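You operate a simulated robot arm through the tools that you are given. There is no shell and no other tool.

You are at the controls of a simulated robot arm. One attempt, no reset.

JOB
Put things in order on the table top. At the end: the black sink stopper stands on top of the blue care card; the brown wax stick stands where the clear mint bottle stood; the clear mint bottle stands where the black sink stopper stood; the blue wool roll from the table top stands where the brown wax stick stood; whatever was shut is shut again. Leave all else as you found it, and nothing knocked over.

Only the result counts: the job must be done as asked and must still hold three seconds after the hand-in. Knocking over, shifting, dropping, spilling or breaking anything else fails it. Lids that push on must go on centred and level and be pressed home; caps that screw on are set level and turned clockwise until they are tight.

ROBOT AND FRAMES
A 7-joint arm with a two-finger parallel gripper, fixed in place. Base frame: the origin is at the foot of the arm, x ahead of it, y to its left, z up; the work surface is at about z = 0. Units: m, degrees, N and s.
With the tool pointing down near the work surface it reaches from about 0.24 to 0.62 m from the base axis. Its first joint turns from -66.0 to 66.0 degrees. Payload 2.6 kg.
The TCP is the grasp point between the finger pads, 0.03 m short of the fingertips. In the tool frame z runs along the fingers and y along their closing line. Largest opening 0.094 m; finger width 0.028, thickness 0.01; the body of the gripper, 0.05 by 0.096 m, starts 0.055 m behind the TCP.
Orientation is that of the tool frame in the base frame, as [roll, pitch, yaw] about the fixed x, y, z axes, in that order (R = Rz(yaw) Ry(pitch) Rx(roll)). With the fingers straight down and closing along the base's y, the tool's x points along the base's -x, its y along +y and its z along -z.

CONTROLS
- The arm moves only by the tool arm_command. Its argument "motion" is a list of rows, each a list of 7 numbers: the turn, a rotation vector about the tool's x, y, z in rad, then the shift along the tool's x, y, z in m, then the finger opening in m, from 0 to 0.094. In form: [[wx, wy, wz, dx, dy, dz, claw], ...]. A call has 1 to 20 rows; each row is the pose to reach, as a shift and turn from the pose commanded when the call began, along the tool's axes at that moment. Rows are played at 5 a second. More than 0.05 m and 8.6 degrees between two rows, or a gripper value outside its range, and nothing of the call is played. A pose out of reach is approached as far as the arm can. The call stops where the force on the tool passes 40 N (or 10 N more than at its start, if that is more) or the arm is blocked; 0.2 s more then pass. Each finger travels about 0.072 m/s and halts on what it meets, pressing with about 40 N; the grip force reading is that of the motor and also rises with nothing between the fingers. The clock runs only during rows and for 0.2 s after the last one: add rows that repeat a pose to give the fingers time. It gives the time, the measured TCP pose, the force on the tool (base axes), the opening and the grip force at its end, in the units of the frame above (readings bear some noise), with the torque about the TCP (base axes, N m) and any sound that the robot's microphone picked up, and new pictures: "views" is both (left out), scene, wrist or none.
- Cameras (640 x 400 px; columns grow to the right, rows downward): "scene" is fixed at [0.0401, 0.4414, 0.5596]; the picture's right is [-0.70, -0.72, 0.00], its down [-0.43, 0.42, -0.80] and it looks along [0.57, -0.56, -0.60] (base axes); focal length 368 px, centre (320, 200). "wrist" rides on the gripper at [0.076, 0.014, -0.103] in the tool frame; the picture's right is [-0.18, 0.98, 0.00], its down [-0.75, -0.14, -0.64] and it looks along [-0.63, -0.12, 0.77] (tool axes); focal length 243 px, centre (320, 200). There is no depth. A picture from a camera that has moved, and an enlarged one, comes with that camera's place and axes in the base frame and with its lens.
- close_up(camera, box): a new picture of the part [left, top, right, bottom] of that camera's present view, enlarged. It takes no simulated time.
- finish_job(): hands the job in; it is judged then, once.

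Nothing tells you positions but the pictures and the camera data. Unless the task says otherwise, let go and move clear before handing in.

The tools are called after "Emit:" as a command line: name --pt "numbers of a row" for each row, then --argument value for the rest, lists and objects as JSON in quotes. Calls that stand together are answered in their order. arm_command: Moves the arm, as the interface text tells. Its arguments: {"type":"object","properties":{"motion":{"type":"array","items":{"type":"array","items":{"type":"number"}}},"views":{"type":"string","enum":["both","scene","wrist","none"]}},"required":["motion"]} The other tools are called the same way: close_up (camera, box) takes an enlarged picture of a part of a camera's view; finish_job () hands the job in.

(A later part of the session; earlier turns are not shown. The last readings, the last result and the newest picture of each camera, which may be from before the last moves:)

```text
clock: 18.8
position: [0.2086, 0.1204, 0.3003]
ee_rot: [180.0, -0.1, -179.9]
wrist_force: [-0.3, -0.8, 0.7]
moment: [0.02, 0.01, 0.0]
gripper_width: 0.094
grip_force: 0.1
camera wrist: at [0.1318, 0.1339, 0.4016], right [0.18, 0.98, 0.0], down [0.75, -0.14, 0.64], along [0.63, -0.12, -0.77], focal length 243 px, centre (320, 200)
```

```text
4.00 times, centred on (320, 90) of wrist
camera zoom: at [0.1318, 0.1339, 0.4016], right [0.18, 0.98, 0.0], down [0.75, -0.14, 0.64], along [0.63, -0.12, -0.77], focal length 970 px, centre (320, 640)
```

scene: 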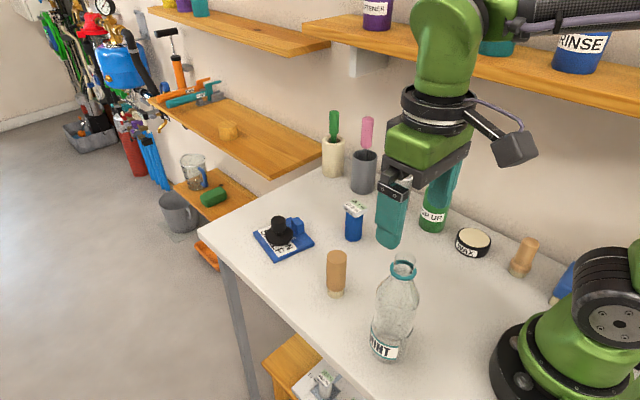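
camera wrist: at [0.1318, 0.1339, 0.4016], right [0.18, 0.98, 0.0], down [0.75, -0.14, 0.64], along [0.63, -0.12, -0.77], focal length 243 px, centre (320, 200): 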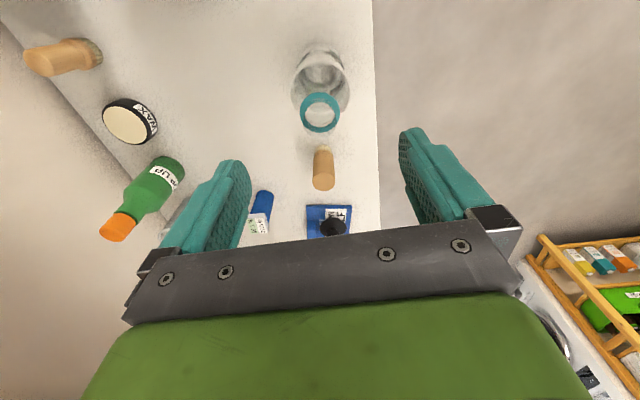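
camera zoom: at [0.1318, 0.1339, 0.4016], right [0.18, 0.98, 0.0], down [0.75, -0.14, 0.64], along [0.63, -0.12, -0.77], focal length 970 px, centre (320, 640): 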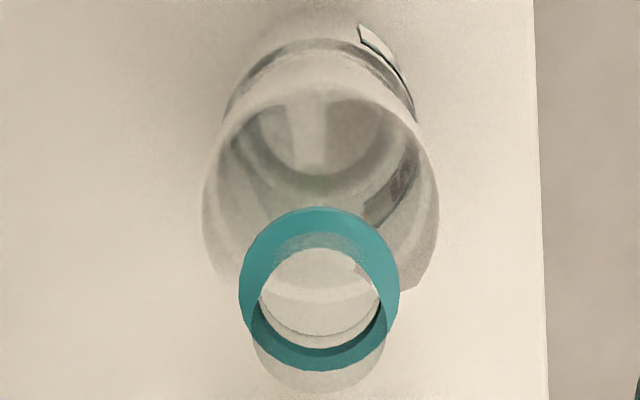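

The ring is centred between the fingers at z of about 0.187. I'll lower so the tips sit just under the ring and close gently.

Emit:
arm_command --pt "0 0 0 -0.0005 0 0.03 0.094" --pt "0 0 0 -0.0005 0 0.06 0.08" --pt "0 0 0 -0.0005 0 0.08 0.07" --pt "0 0 0 -0.0005 0 0.089 0.06" --pt "0 0 0 -0.0005 0 0.089 0.05" --pt "0 0 0 -0.0005 0 0.089 0.045"

Emit:
close_up --camera "scene" --box '[350, 210, 450, 310]'

Emit:
close_up --camera "wrist" --box '[240, 100, 400, 240]'

```text
clock: 20.2
position: [0.2092, 0.1189, 0.2115]
ee_rot: [179.9, -0.1, 180.0]
wrist_force: [0.0, 0.1, -0.5]
moment: [0.01, 0.02, 0.0]
gripper_width: 0.045
grip_force: 0.1
camera wrist: at [0.133, 0.1332, 0.3137], right [0.18, 0.98, 0.0], down [0.75, -0.14, 0.64], along [0.63, -0.12, -0.77], focal length 243 px, centre (320, 200)
```

scene: 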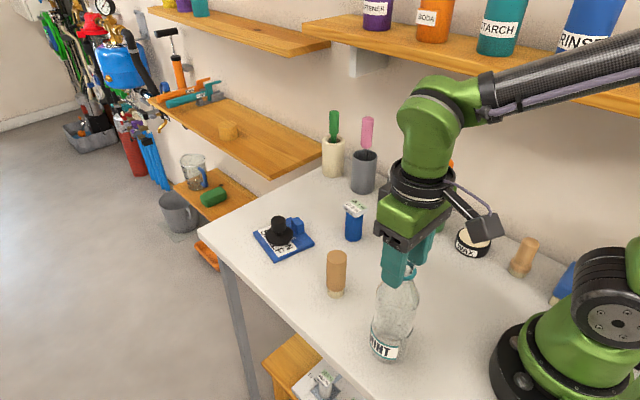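
wrist: 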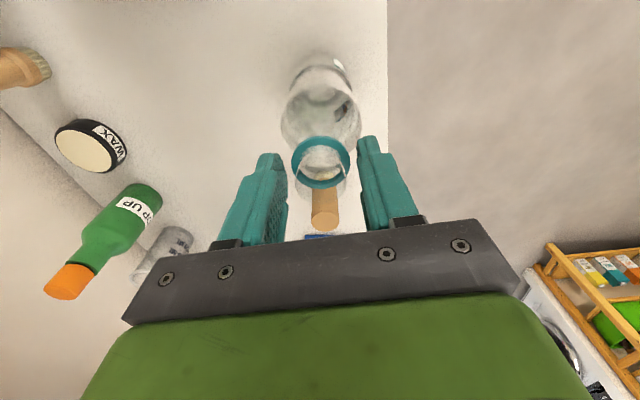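

```text
4.00 times, centred on (400, 260) of scene
camera zoom: at [0.0401, 0.4414, 0.5596], right [-0.7, -0.72, 0.0], down [-0.43, 0.42, -0.8], along [0.57, -0.56, -0.6], focal length 1472 px, centre (0, -40)
```

zoom: 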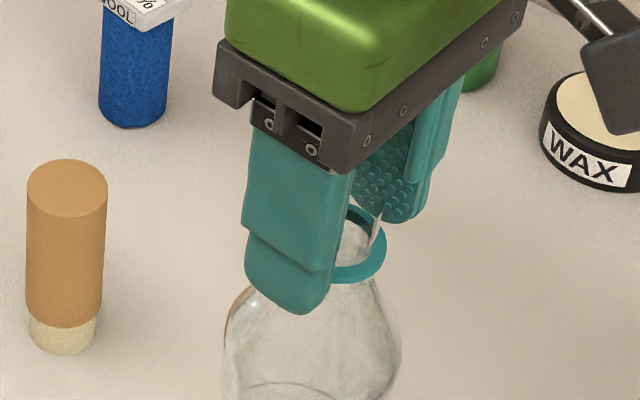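

```text
2.86 times, centred on (320, 170) of wrist
camera zoom: at [0.133, 0.1332, 0.3137], right [0.18, 0.98, 0.0], down [0.75, -0.14, 0.64], along [0.63, -0.12, -0.77], focal length 693 px, centre (320, 286)
```

zoom: 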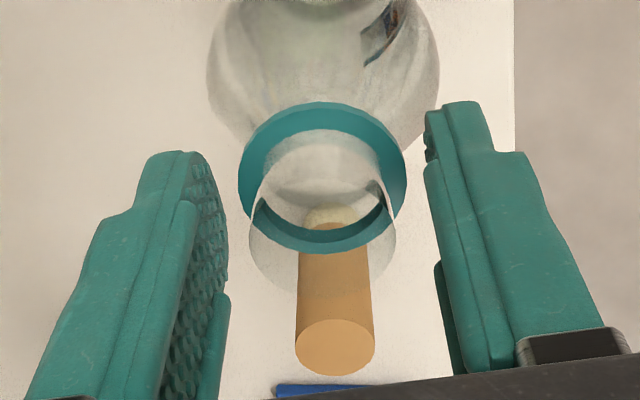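

The ring is centred to within about half a millimetre. Closing now.

Emit:
arm_command --pt "0 0 0 0.001 0.0004 0 0.042" --pt "0 0 0 0.001 0.0004 0 0.04" --pt "0 0 0 0.001 0.0004 0 0.038" --pt "0 0 0 0.001 0.0004 0 0.036" --pt "0 0 0 0.001 0.0004 0 0.034" --pt "0 0 0 0.001 0.0004 0 0.03" --pt "0 0 0 0.001 0.0004 0 0.02" --pt "0 0 0 0.001 0.0004 0 0.02"

Emit:
close_up --camera "scene" --box '[350, 210, 450, 310]'

Emit:
close_up --camera "wrist" --box '[240, 100, 400, 240]'

```text
clock: 22.0
position: [0.2073, 0.1195, 0.2125]
ee_rot: [-180.0, 0.0, -180.0]
wrist_force: [-0.3, 0.3, 0.5]
moment: [0.0, -0.04, 0.0]
gripper_width: 0.0266
grip_force: 39.8
camera wrist: at [0.1314, 0.1335, 0.314], right [0.18, 0.98, 0.0], down [0.75, -0.14, 0.64], along [0.63, -0.12, -0.77], focal length 243 px, centre (320, 200)
```

scene: 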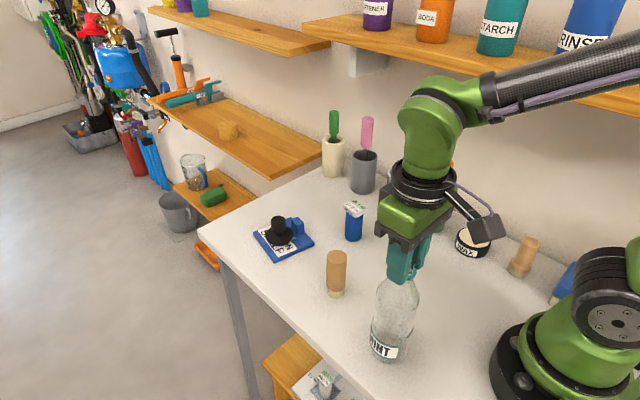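
wrist: 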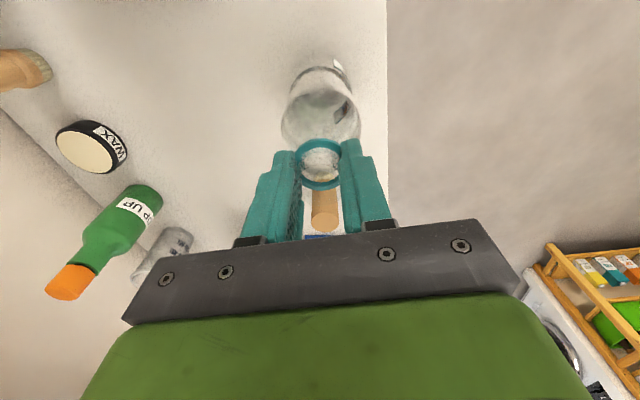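

```text
4.00 times, centred on (400, 260) of scene
camera zoom: at [0.0401, 0.4414, 0.5596], right [-0.7, -0.72, 0.0], down [-0.43, 0.42, -0.8], along [0.57, -0.56, -0.6], focal length 1472 px, centre (0, -40)
```

zoom: 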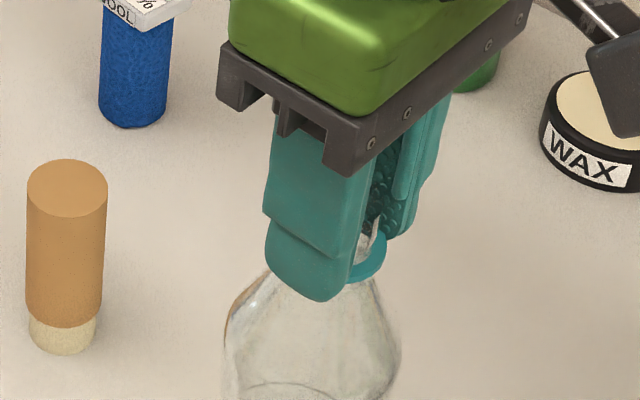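

```text
2.86 times, centred on (320, 170) of wrist
camera zoom: at [0.1314, 0.1335, 0.314], right [0.18, 0.98, 0.0], down [0.75, -0.14, 0.64], along [0.63, -0.12, -0.77], focal length 693 px, centre (320, 286)
```

zoom: 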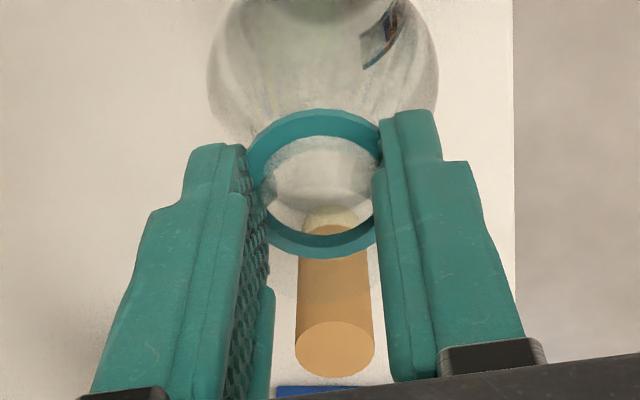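

The fingers closed on the neck (0.0266) without moving the bottle. I'll lift a little and check the weight and grip.

Emit:
arm_command --pt "0 0 0 0 0 -0.003 0.01" --pt "0 0 0 0 0 -0.01 0.01" --pt "0 0 0 0 0 -0.02 0.01" --pt "0 0 0 0 0 -0.03 0.01" --pt "0 0 0 0 0 -0.035 0.01" --pt "0 0 0 0 0 -0.035 0.01"

Emit:
close_up --camera "scene" --box '[340, 210, 460, 370]'

```text
clock: 23.4
position: [0.2084, 0.1216, 0.2471]
ee_rot: [-180.0, -0.1, 180.0]
wrist_force: [0.1, 0.3, -0.4]
moment: [-0.02, 0.03, 0.02]
gripper_width: 0.0264
grip_force: 40.0
camera wrist: at [0.1314, 0.1341, 0.3491], right [0.18, 0.98, 0.0], down [0.75, -0.14, 0.64], along [0.63, -0.12, -0.77], focal length 243 px, centre (320, 200)
```

scene: 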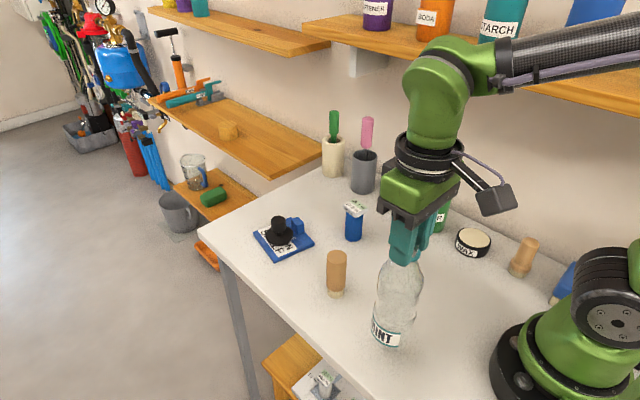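
wrist: 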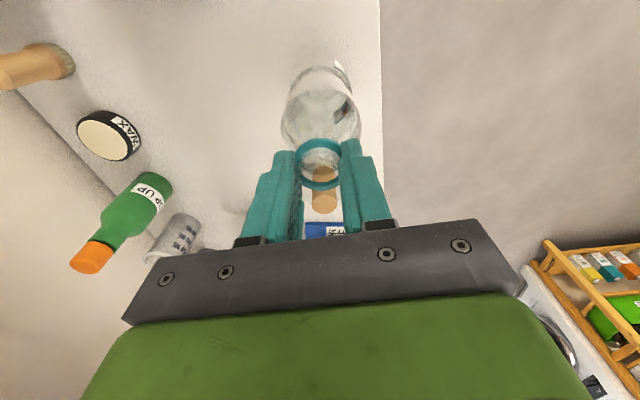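

```text
2.50 times, centred on (400, 290) of scene
camera zoom: at [0.0401, 0.4414, 0.5596], right [-0.7, -0.72, 0.0], down [-0.43, 0.42, -0.8], along [0.57, -0.56, -0.6], focal length 920 px, centre (120, -25)
```

zoom: 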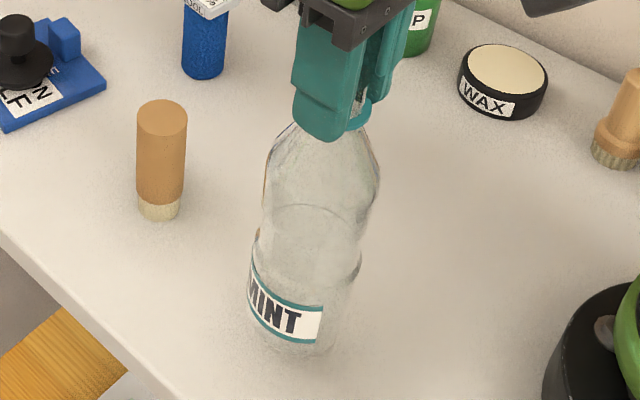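

The bottle hangs straight in the grip. I'll carry it slowly to the stopper's former place, still lifted by 35 mm.

Emit:
arm_command --pt "0 0 0 -0.004 -0.007 0 0.01" --pt "0 0 0 -0.012 -0.0211 0 0.01" --pt "0 0 0 -0.0224 -0.0394 0 0.01" --pt "0 0 0 -0.0336 -0.0591 0 0.01" --pt "0 0 0 -0.0448 -0.0788 0 0.01" --pt "0 0 0 -0.056 -0.0985 0 0.01" --pt "0 0 0 -0.0664 -0.1168 0 0.01" --pt "0 0 0 -0.0744 -0.1309 0 0.01" --pt "0 0 0 -0.0784 -0.1379 0 0.01" --pt "0 0 0 -0.08 -0.1407 0 0.01" --pt "0 0 0 -0.08 -0.1407 0 0.01"

Emit:
close_up --camera "scene" --box '[330, 170, 450, 330]'

```text
clock: 25.8
position: [0.2881, -0.0208, 0.2464]
ee_rot: [179.9, -0.2, 180.0]
wrist_force: [0.1, 1.1, -0.6]
moment: [0.01, 0.01, 0.0]
gripper_width: 0.0267
grip_force: 40.0
camera wrist: at [0.2113, -0.008, 0.3489], right [0.18, 0.98, 0.0], down [0.75, -0.14, 0.64], along [0.63, -0.12, -0.77], focal length 243 px, centre (320, 200)
```

scene: 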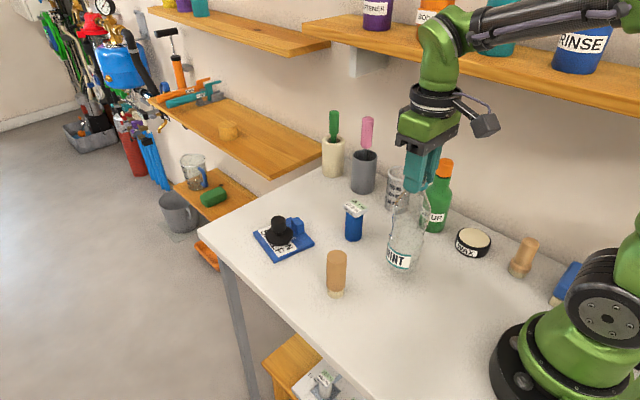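
wrist: 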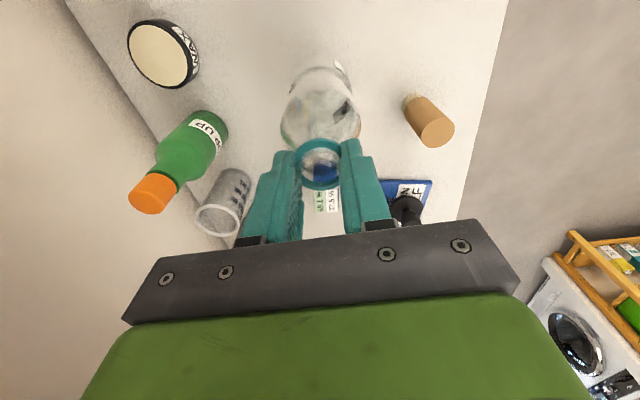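

```text
2.50 times, centred on (390, 250) of scene
camera zoom: at [0.0401, 0.4414, 0.5596], right [-0.7, -0.72, 0.0], down [-0.43, 0.42, -0.8], along [0.57, -0.56, -0.6], focal length 920 px, centre (145, 75)
```

zoom: 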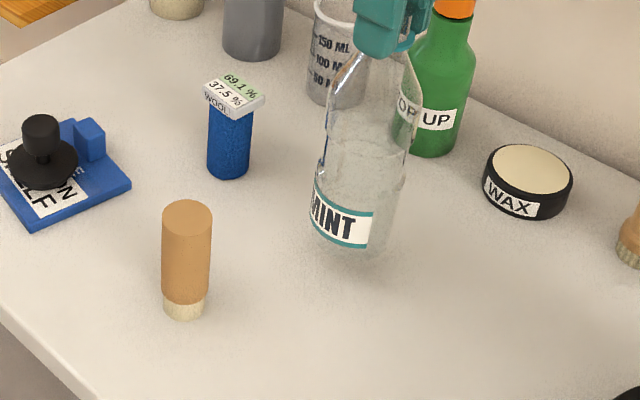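

The bottle is over the stopper's old spot. Lowering gently to the table.

Emit:
arm_command --pt "0 0 0 0 0 0.004 0.01" --pt "0 0 0 0 0 0.013 0.01" --pt "0 0 0 0 0 0.023 0.01" --pt "0 0 0 0 0 0.03 0.01" --pt "0 0 0 0 0 0.033 0.01" --pt "0 0 0 0 0 0.0345 0.01" --pt "0 0 0 0 0 0.0345 0.01" --views "none"

```text
clock: 27.4
position: [0.2866, -0.0226, 0.2107]
ee_rot: [179.9, -0.1, 179.9]
wrist_force: [-5.1, 0.1, 15.3]
moment: [-0.05, 0.78, 0.04]
gripper_width: 0.0262
grip_force: 39.8
```

It touched down at 15 N. I'll relieve the load slightly and check the reading before opening.

Emit:
arm_command --pt "0 0 0 0 0 -0.0005 0.01" --pt "0 0 0 0 0 -0.0008 0.01" --pt "0 0 0 0 0 -0.0008 0.01"

Emit:
close_up --camera "scene" --box '[360, 200, 460, 290]'

```text
clock: 28.2
position: [0.2862, -0.0211, 0.211]
ee_rot: [-180.0, -0.1, -180.0]
wrist_force: [1.0, 0.1, 1.9]
moment: [0.02, -0.2, 0.02]
gripper_width: 0.0265
grip_force: 40.1
camera wrist: at [0.2103, -0.0078, 0.314], right [0.18, 0.98, 0.0], down [0.76, -0.14, 0.64], along [0.63, -0.12, -0.77], focal length 243 px, centre (320, 200)
```

scene: 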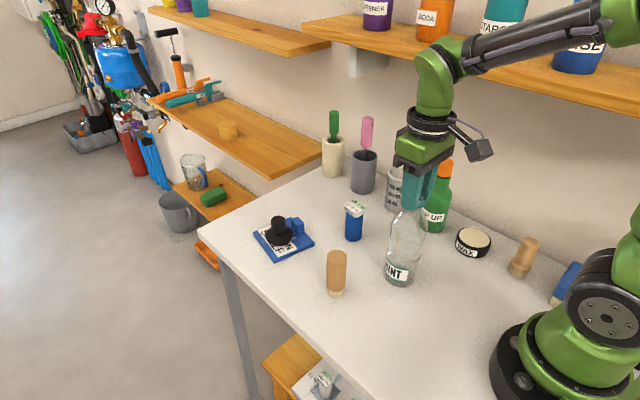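
wrist: 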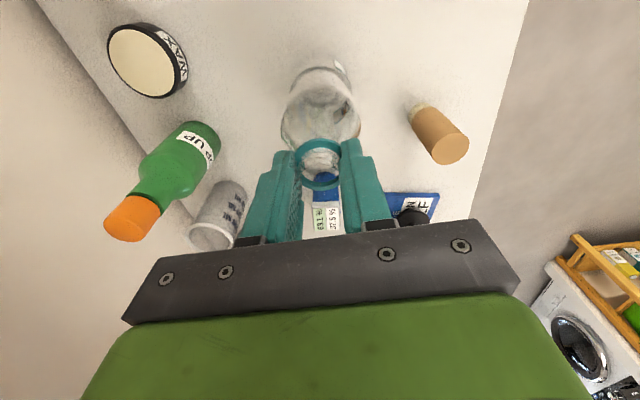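

```text
4.44 times, centred on (410, 245) of scene
camera zoom: at [0.0401, 0.4414, 0.5596], right [-0.7, -0.72, 0.0], down [-0.43, 0.42, -0.8], along [0.57, -0.56, -0.6], focal length 1636 px, centre (-80, 0)
```

zoom: 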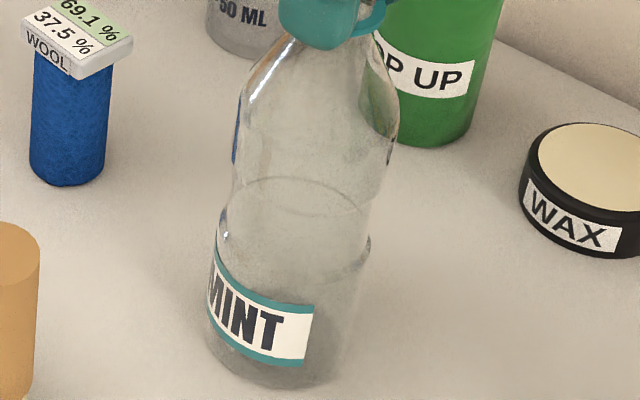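

Only about 2 N remains, with the base on the table. I'll open the fingers evenly and rise straight up.

Emit:
arm_command --pt "0 0 0 0 0 0 0.026" --pt "0 0 0 0 0 0 0.032" --pt "0 0 0 0 0 0 0.04" --pt "0 0 0 0 0 0 0.055" --pt "0 0 0 0 0 0 0.07" --pt "0 0 0 0 0 -0.01 0.08" --pt "0 0 0 0 0 -0.04 0.094" --pt "0 0 0 0 0 -0.08 0.094" --pt "0 0 0 0 0 -0.1 0.094"

Emit:
close_up --camera "scene" --box '[360, 180, 460, 290]'

Emit:
close_up --camera "wrist" --box '[260, 40, 380, 140]'

```text
clock: 30.2
position: [0.2868, -0.0202, 0.3128]
ee_rot: [179.8, -0.1, 180.0]
wrist_force: [0.0, -0.4, 0.2]
moment: [-0.01, 0.04, 0.03]
gripper_width: 0.0941
grip_force: 0.1
camera wrist: at [0.2111, -0.0078, 0.4158], right [0.19, 0.98, 0.0], down [0.75, -0.14, 0.64], along [0.63, -0.12, -0.77], focal length 243 px, centre (320, 200)
```

scene: 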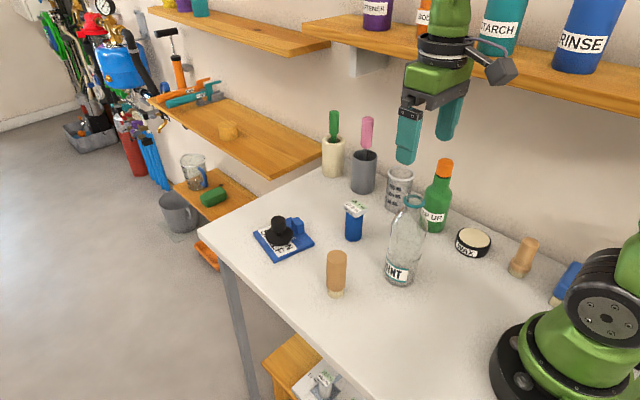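
wrist: 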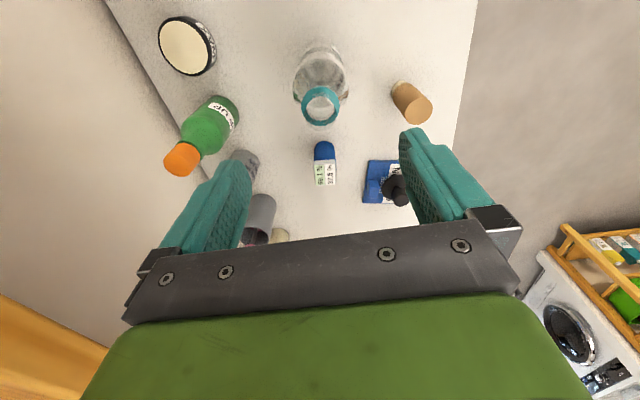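

```text
3.64 times, centred on (410, 235) of scene
camera zoom: at [0.0401, 0.4414, 0.5596], right [-0.7, -0.72, 0.0], down [-0.43, 0.42, -0.8], along [0.57, -0.56, -0.6], focal length 1338 px, centre (-7, 73)
```

zoom: 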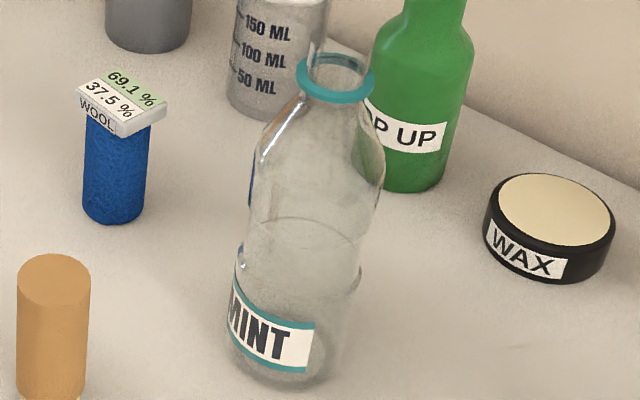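

```text
4.00 times, centred on (320, 90) of wrist
camera zoom: at [0.2111, -0.0078, 0.4158], right [0.19, 0.98, 0.0], down [0.75, -0.14, 0.64], along [0.63, -0.12, -0.77], focal length 970 px, centre (320, 640)
```

zoom: 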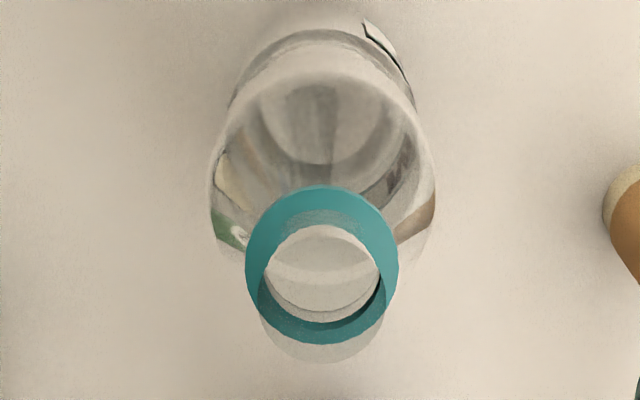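

The bottle stands upright on the stopper's old place at about (0.288, -0.021). Now I'll go above the wax stick at roughly (0.347, 0.101).

Emit:
arm_command --pt "0 0 0 -0.015 0.03 0 0.094" --pt "0 0 0 -0.03 0.065 0 0.094" --pt "0 0 0 -0.045 0.1 0.01 0.094" --pt "0 0 0 -0.059 0.1212 0.04 0.094" --pt "0 0 0 -0.059 0.1212 0.08 0.094" --pt "0 0 0 -0.059 0.1212 0.1126 0.094" --pt "0 0 0 -0.059 0.1212 0.1126 0.094"

Emit:
close_up --camera "wrist" --box '[260, 70, 380, 180]'

```text
clock: 31.8
position: [0.3468, 0.1005, 0.1992]
ee_rot: [-180.0, -0.1, 179.9]
wrist_force: [-0.2, 0.0, -0.8]
moment: [0.02, -0.01, 0.03]
gripper_width: 0.0941
grip_force: 0.1
camera wrist: at [0.2704, 0.1143, 0.3016], right [0.18, 0.98, 0.0], down [0.75, -0.14, 0.64], along [0.63, -0.12, -0.77], focal length 243 px, centre (320, 200)
```

scene: 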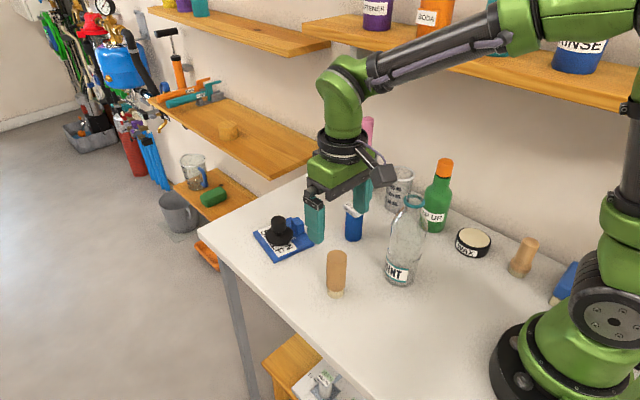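
wrist: 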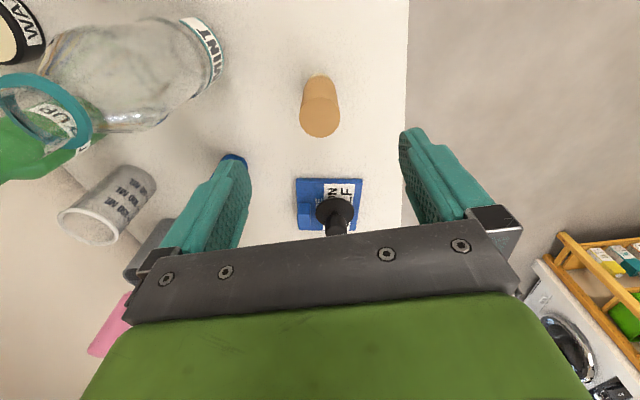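

```text
3.64 times, centred on (320, 125) of wrist
camera zoom: at [0.2704, 0.1143, 0.3016], right [0.18, 0.98, 0.0], down [0.75, -0.14, 0.64], along [0.63, -0.12, -0.77], focal length 882 px, centre (320, 473)
```

zoom: 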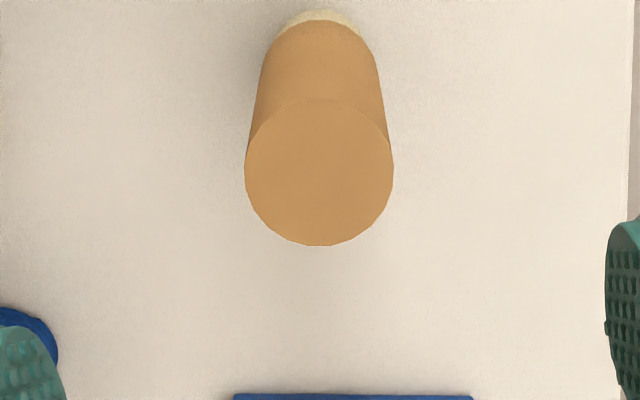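

The stick is centred between the fingers. Lowering to about mid-height and closing gently.

Emit:
arm_command --pt "0 0 0 -0.001 -0.0002 0.04 0.094" --pt "0 0 0 -0.001 -0.0002 0.08 0.085" --pt "0 0 0 -0.001 -0.0002 0.115 0.075" --pt "0 0 0 -0.001 -0.0002 0.135 0.065" --pt "0 0 0 -0.001 -0.0002 0.135 0.055" --pt "0 0 0 -0.001 -0.0002 0.135 0.047" --pt "0 0 0 -0.001 -0.0002 0.135 0.042" --pt "0 0 0 -0.001 -0.0002 0.135 0.038" --pt "0 0 0 -0.001 -0.0002 0.135 0.035" --pt "0 0 0 -0.001 -0.0002 0.135 0.025" --pt "0 0 0 -0.001 -0.0002 0.135 0.02" --pt "0 0 0 -0.001 -0.0002 0.135 0.02"

Emit:
close_up --camera "scene" --box '[290, 200, 390, 310]'

```text
clock: 34.4
position: [0.3476, 0.1014, 0.0642]
ee_rot: [-179.9, -0.1, 180.0]
wrist_force: [0.7, -0.1, -0.9]
moment: [0.02, -0.03, -0.01]
gripper_width: 0.0352
grip_force: 39.8
camera wrist: at [0.2714, 0.1148, 0.1665], right [0.18, 0.98, 0.0], down [0.75, -0.14, 0.64], along [0.63, -0.12, -0.77], focal length 243 px, centre (320, 200)
```

scene: 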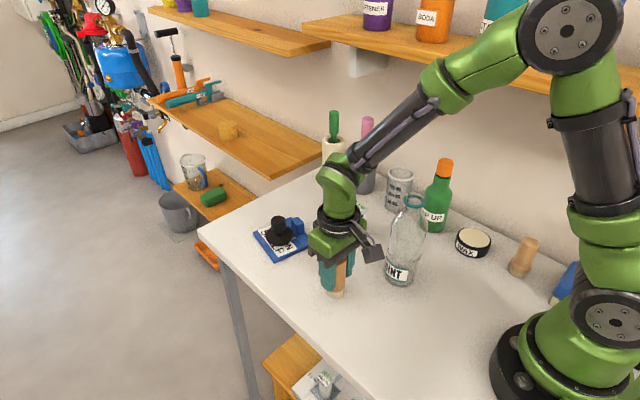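
wrist: 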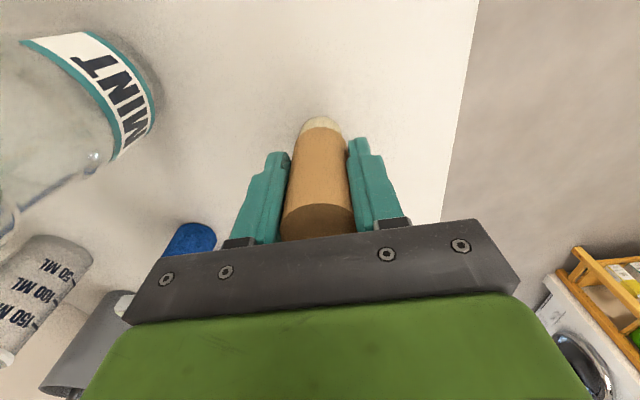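

```text
3.64 times, centred on (340, 255) of scene
camera zoom: at [0.0401, 0.4414, 0.5596], right [-0.7, -0.72, 0.0], down [-0.43, 0.42, -0.8], along [0.57, -0.56, -0.6], focal length 1338 px, centre (247, 0)
```

zoom: 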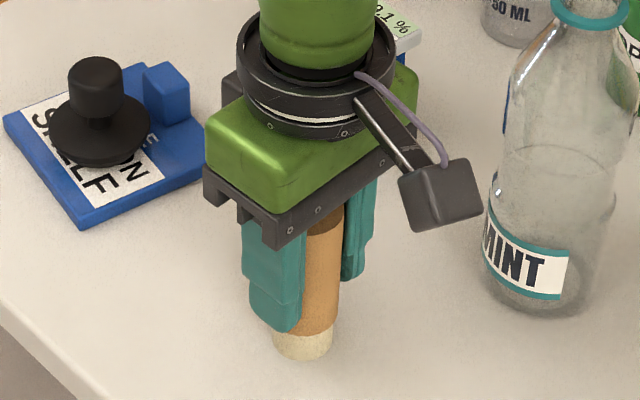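

The stick is held (0.035). I'll lift it about 50 mm and carry it to the bottle's former place.

Emit:
arm_command --pt "0 0 0 0 0 -0.005 0.02" --pt "0 0 0 0 0 -0.02 0.02" --pt "0 0 0 0 0 -0.04 0.02" --pt "0 0 0 0 0 -0.055 0.02" --pt "0 0 0 0.012 0.0017 -0.06 0.02" --pt "0 0 0 0.032 0.0044 -0.06 0.02" --pt "0 0 0 0.055 0.0076 -0.06 0.02" --pt "0 0 0 0.08 0.0111 -0.06 0.02" --pt "0 0 0 0.103 0.0143 -0.06 0.02" --pt "0 0 0 0.122 0.0169 -0.06 0.02" --pt "0 0 0 0.134 0.0186 -0.06 0.02" --pt "0 0 0 0.1397 0.0194 -0.06 0.02" --pt "0 0 0 0.1397 0.0194 -0.06 0.02"

Emit:
close_up --camera "scene" --box '[330, 220, 460, 380]'

```text
clock: 37.2
position: [0.207, 0.1185, 0.1255]
ee_rot: [180.0, -0.1, -179.9]
wrist_force: [-0.2, 0.9, 0.2]
moment: [0.02, -0.01, -0.04]
gripper_width: 0.0349
grip_force: 39.4
camera wrist: at [0.1307, 0.1327, 0.2272], right [0.18, 0.98, 0.0], down [0.75, -0.14, 0.64], along [0.63, -0.12, -0.77], focal length 243 px, centre (320, 200)
```

scene: 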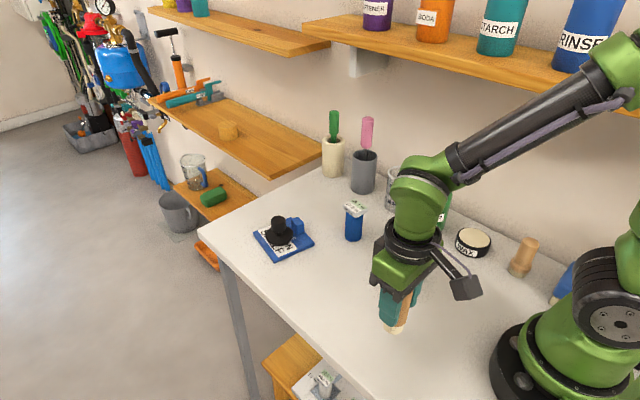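
wrist: 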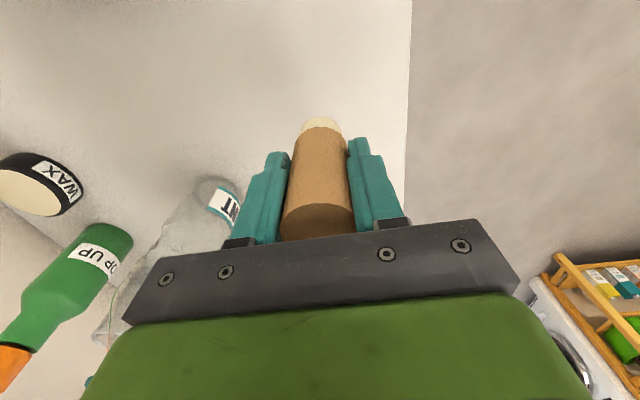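

```text
2.50 times, centred on (395, 300) of scene
camera zoom: at [0.0401, 0.4414, 0.5596], right [-0.7, -0.72, 0.0], down [-0.43, 0.42, -0.8], along [0.57, -0.56, -0.6], focal length 920 px, centre (132, -50)
```

zoom: 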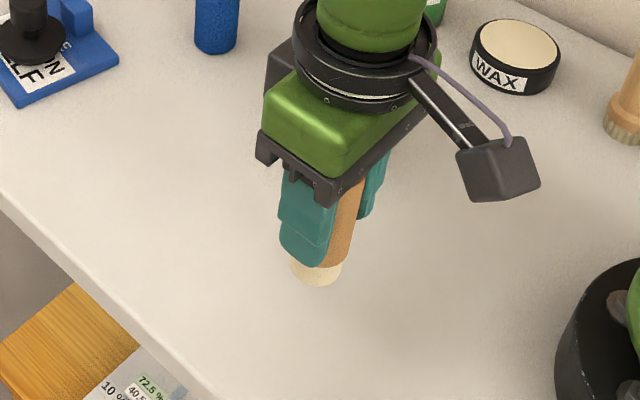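

The stick is above the bottle's old place. Lowering slowly until it's just above the table.

Emit:
arm_command --pt "0 0 0 0 0 0.008 0.02" --pt "0 0 0 0 0 0.025 0.02" --pt "0 0 0 0 0 0.042 0.02" --pt "0 0 0 0 0 0.053 0.02" --pt "0 0 0 0 0 0.058 0.02" --pt "0 0 0 0 0 0.059 0.02" --pt "0 0 0 0 0 0.059 0.02"

Emit:
close_up --camera "scene" --box '[330, 240, 460, 400]'

```text
clock: 38.8
position: [0.2079, 0.1184, 0.0657]
ee_rot: [-179.9, -0.1, 179.9]
wrist_force: [-1.3, -1.6, -0.1]
moment: [-0.01, -0.02, 0.01]
gripper_width: 0.035
grip_force: 40.8
camera wrist: at [0.1309, 0.133, 0.1678], right [0.18, 0.98, 0.0], down [0.75, -0.14, 0.64], along [0.63, -0.12, -0.77], focal length 243 px, centre (320, 200)
```

scene: 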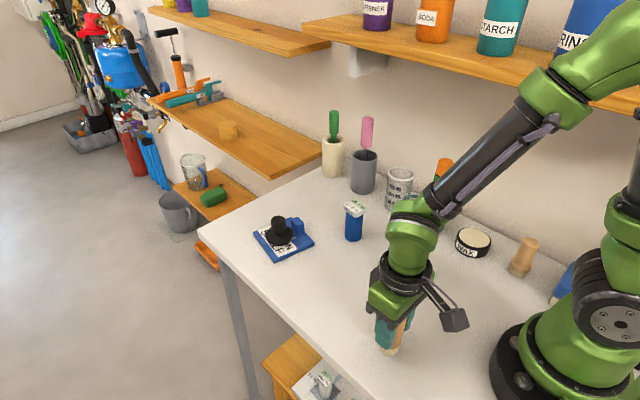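
wrist: 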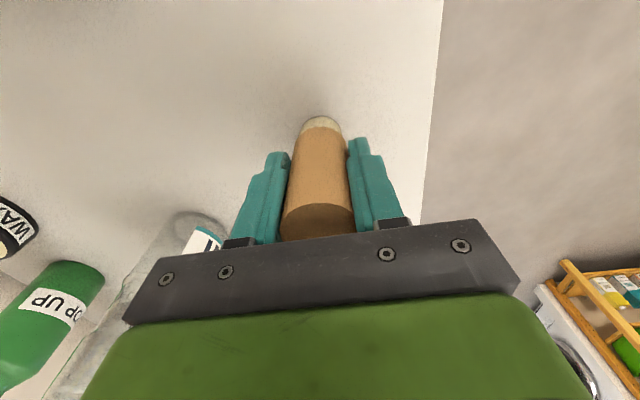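

```text
2.50 times, centred on (395, 320) of scene
camera zoom: at [0.0401, 0.4414, 0.5596], right [-0.7, -0.72, 0.0], down [-0.43, 0.42, -0.8], along [0.57, -0.56, -0.6], focal length 920 px, centre (132, -100)
```

zoom: 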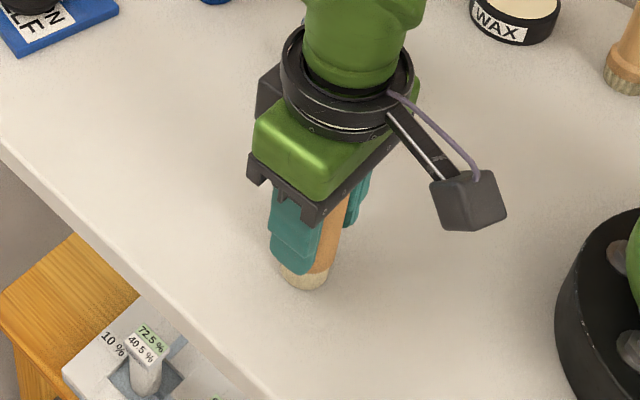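

By the commanded chain, the hand is at the same place as when it gripped the bottle, to within about 0.5 mm. I'll ease down to contact.

Emit:
arm_command --pt "0 0 0 0 0 0.0007 0.02" --pt "0 0 0 0 0 0.0014 0.02" --pt "0 0 0 0 0 0.0014 0.02" --views "none"

```text
clock: 39.6
position: [0.2072, 0.1199, 0.064]
ee_rot: [180.0, -0.1, 180.0]
wrist_force: [-1.8, -1.3, 5.0]
moment: [-0.12, 0.06, 0.03]
gripper_width: 0.035
grip_force: 39.7
```

Contact is at 5 N. I'll release evenly and rise straight up.

Emit:
arm_command --pt "0 0 0 0 0 -0.0004 0.034" --pt "0 0 0 0 0 -0.0004 0.04" --pt "0 0 0 0 0 -0.0004 0.05" --pt "0 0 0 0 0 -0.0004 0.065" --pt "0 0 0 0 0 -0.0004 0.07" --pt "0 0 0 0 0 -0.015 0.075" --pt "0 0 0 0 0 -0.05 0.085" --pt "0 0 0 0 0 -0.09 0.094" --pt "0 0 0 0 0 -0.13 0.094" --pt "0 0 0 0 0 -0.16 0.094"

Emit:
close_up --camera "scene" --box '[340, 280, 440, 380]'

Emit:
close_up --camera "wrist" --box '[260, 40, 380, 160]'

```text
clock: 41.8
position: [0.2077, 0.1197, 0.2262]
ee_rot: [179.9, -0.2, -180.0]
wrist_force: [-0.4, 0.4, 0.1]
moment: [0.0, 0.0, -0.01]
gripper_width: 0.094
grip_force: 0.1
camera wrist: at [0.1311, 0.132, 0.3282], right [0.18, 0.98, 0.0], down [0.76, -0.14, 0.64], along [0.63, -0.12, -0.77], focal length 243 px, centre (320, 200)
```

scene: 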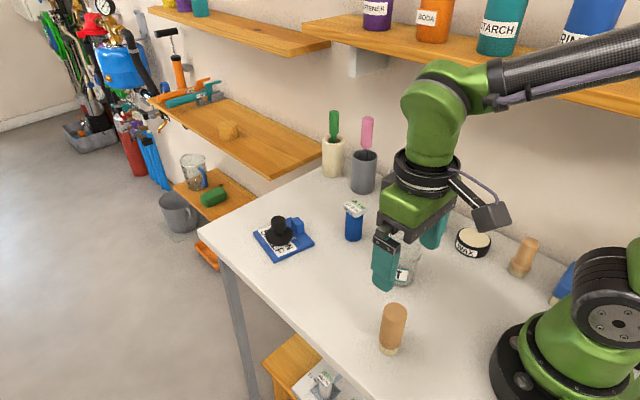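
wrist: 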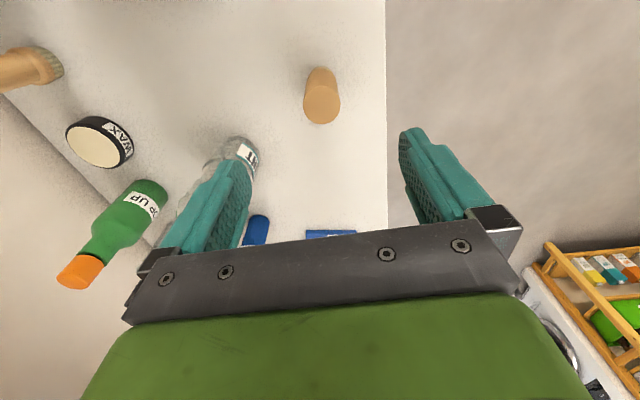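

```text
4.00 times, centred on (390, 330) of scene
camera zoom: at [0.0401, 0.4414, 0.5596], right [-0.7, -0.72, 0.0], down [-0.43, 0.42, -0.8], along [0.57, -0.56, -0.6], focal length 1472 px, centre (40, -320)
```

zoom: 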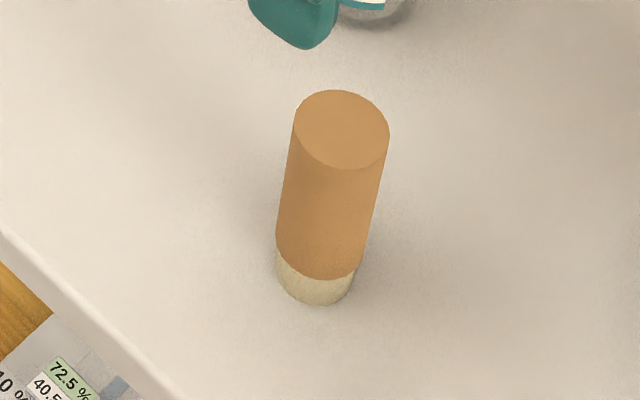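

```text
3.33 times, centred on (320, 100) of wrist
camera zoom: at [0.1311, 0.132, 0.3282], right [0.18, 0.98, 0.0], down [0.76, -0.14, 0.64], along [0.63, -0.12, -0.77], focal length 809 px, centre (320, 533)
```

zoom: 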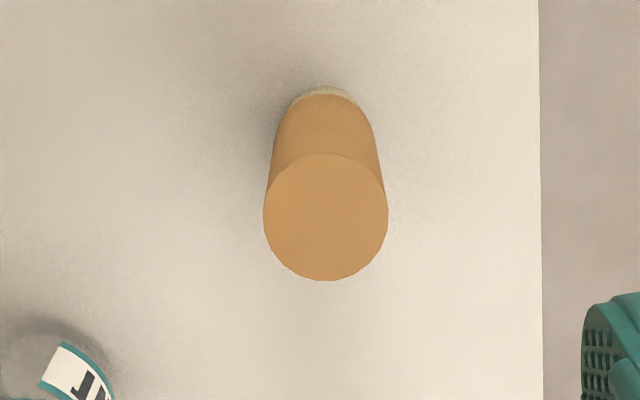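

The stick stands upright where the bottle was. Next is the wool roll, so I'll rise well above the bottle, travel over, and inspect it before descending, because the camera box may come close to the bottle.

Emit:
arm_command --pt "0 0 0 0 0 -0.03 0.094" --pt "0 0 0 0 0 -0.07 0.094" --pt "0 0 0 -0.01 -0.007 -0.1 0.094" --pt "0 0 0 -0.04 -0.029 -0.1 0.094" --pt "0 0 0 -0.075 -0.054 -0.1 0.094" --pt "0 0 0 -0.11 -0.08 -0.1 0.094" --pt "0 0 0 -0.145 -0.105 -0.1 0.094" --pt "0 0 0 -0.18 -0.13 -0.1 0.094" --pt "0 0 0 -0.205 -0.148 -0.1 0.094" --pt "0 0 0 -0.221 -0.16 -0.09 0.094" --pt "0 0 0 -0.221 -0.16 -0.05 0.094" --pt "0 0 0 -0.221 -0.16 -0.01 0.094" --pt "0 0 0 -0.221 -0.16 0.0255 0.094" --pt "0 0 0 -0.221 -0.16 0.0255 0.094"

Emit:
close_up --camera "wrist" --box '[260, 60, 380, 180]'

Emit:
close_up --camera "scene" --box '[300, 110, 460, 290]'

```text
clock: 44.8
position: [0.4279, -0.0417, 0.1968]
ee_rot: [179.9, -0.1, 179.9]
wrist_force: [0.5, -1.0, 0.9]
moment: [0.01, 0.0, 0.0]
gripper_width: 0.0943
grip_force: 0.1
camera wrist: at [0.3514, -0.0281, 0.2985], right [0.19, 0.98, 0.0], down [0.75, -0.14, 0.64], along [0.63, -0.12, -0.77], focal length 243 px, centre (320, 200)
```

scene: 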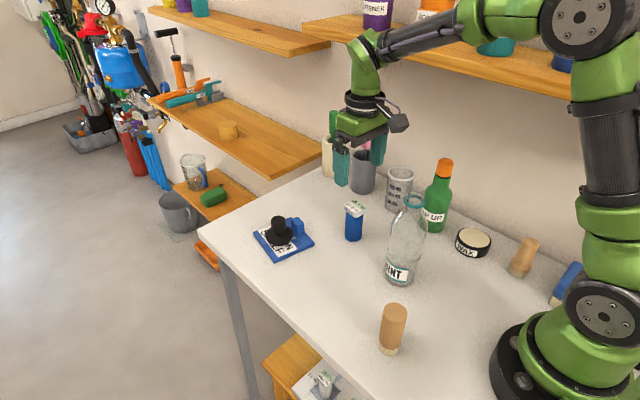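
wrist: 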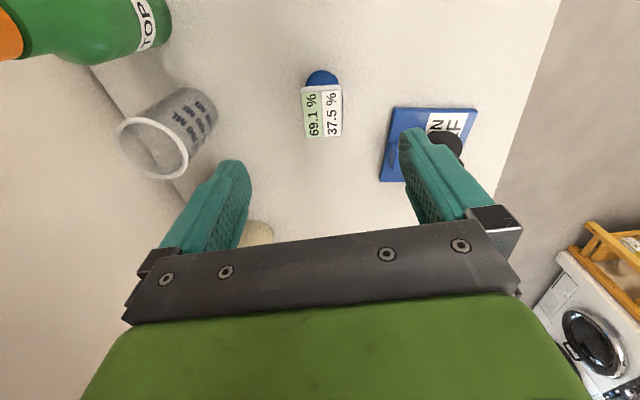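

```text
3.33 times, centred on (320, 120) of wrist
camera zoom: at [0.3514, -0.0281, 0.2985], right [0.19, 0.98, 0.0], down [0.75, -0.14, 0.64], along [0.63, -0.12, -0.77], focal length 809 px, centre (320, 467)
```

zoom: 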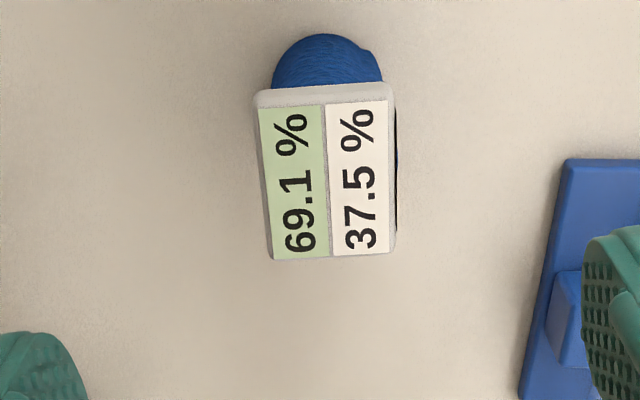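

```text
2.22 times, centred on (380, 200) of scene
camera zoom: at [0.0401, 0.4414, 0.5596], right [-0.7, -0.72, 0.0], down [-0.43, 0.42, -0.8], along [0.57, -0.56, -0.6], focal length 818 px, centre (187, 200)
```

zoom: 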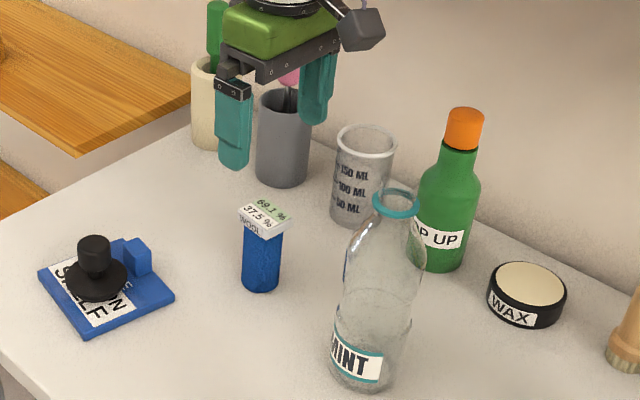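

The roll's tag is about 34 x 42 mm and turned roughly -7°, and the roll is about 37 mm across. I'll turn the hand 7.3° to match it, centre over the roll and go down just above the tag to check.

Emit:
arm_command --pt "0 0 0.064 -0.003 0.0008 0 0.094" --pt "0 0 0.127 -0.006 0.0017 0 0.094" --pt "0 0 0.127 -0.006 0.0017 0.03 0.094" --pt "0 0 0.127 -0.006 0.0017 0.062 0.094" --pt "0 0 0.127 -0.006 0.0017 0.062 0.094"

Emit:
close_up --camera "wrist" --box '[230, 60, 410, 210]'

Emit:
close_up --camera "scene" --box '[300, 130, 460, 290]'

```text
clock: 46.0
position: [0.4344, -0.0392, 0.1341]
ee_rot: [180.0, -0.1, 172.6]
wrist_force: [0.1, -0.8, 0.4]
moment: [-0.05, -0.03, 0.03]
gripper_width: 0.0939
grip_force: 0.0
camera wrist: at [0.3604, -0.0161, 0.237], right [0.31, 0.95, 0.0], down [0.73, -0.24, 0.64], along [0.61, -0.2, -0.77], focal length 243 px, centre (320, 200)
```

scene: 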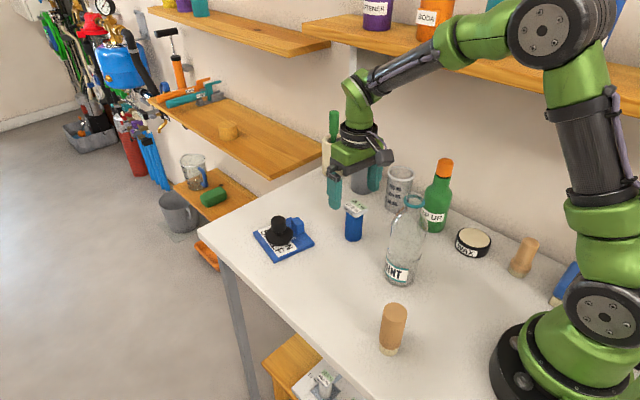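
wrist: 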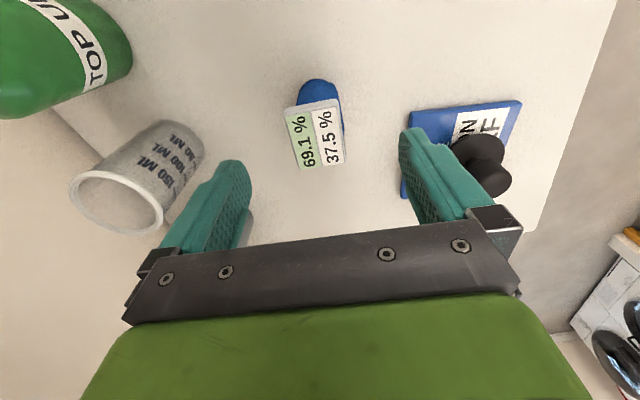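

```text
2.67 times, centred on (320, 135) of wrist
camera zoom: at [0.3604, -0.0161, 0.237], right [0.31, 0.95, 0.0], down [0.73, -0.24, 0.64], along [0.61, -0.2, -0.77], focal length 647 px, centre (320, 373)
```

zoom: 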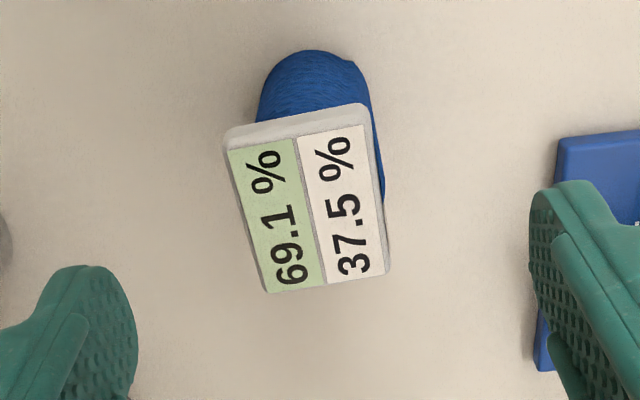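

```text
2.50 times, centred on (380, 210) of scene
camera zoom: at [0.0401, 0.4414, 0.5596], right [-0.7, -0.72, 0.0], down [-0.43, 0.42, -0.8], along [0.57, -0.56, -0.6], focal length 920 px, centre (170, 175)
```

zoom: 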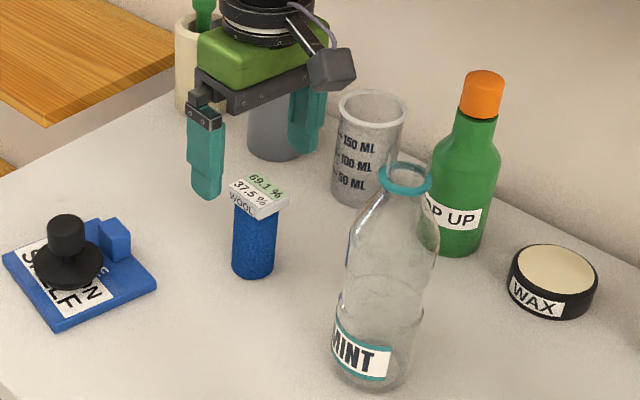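

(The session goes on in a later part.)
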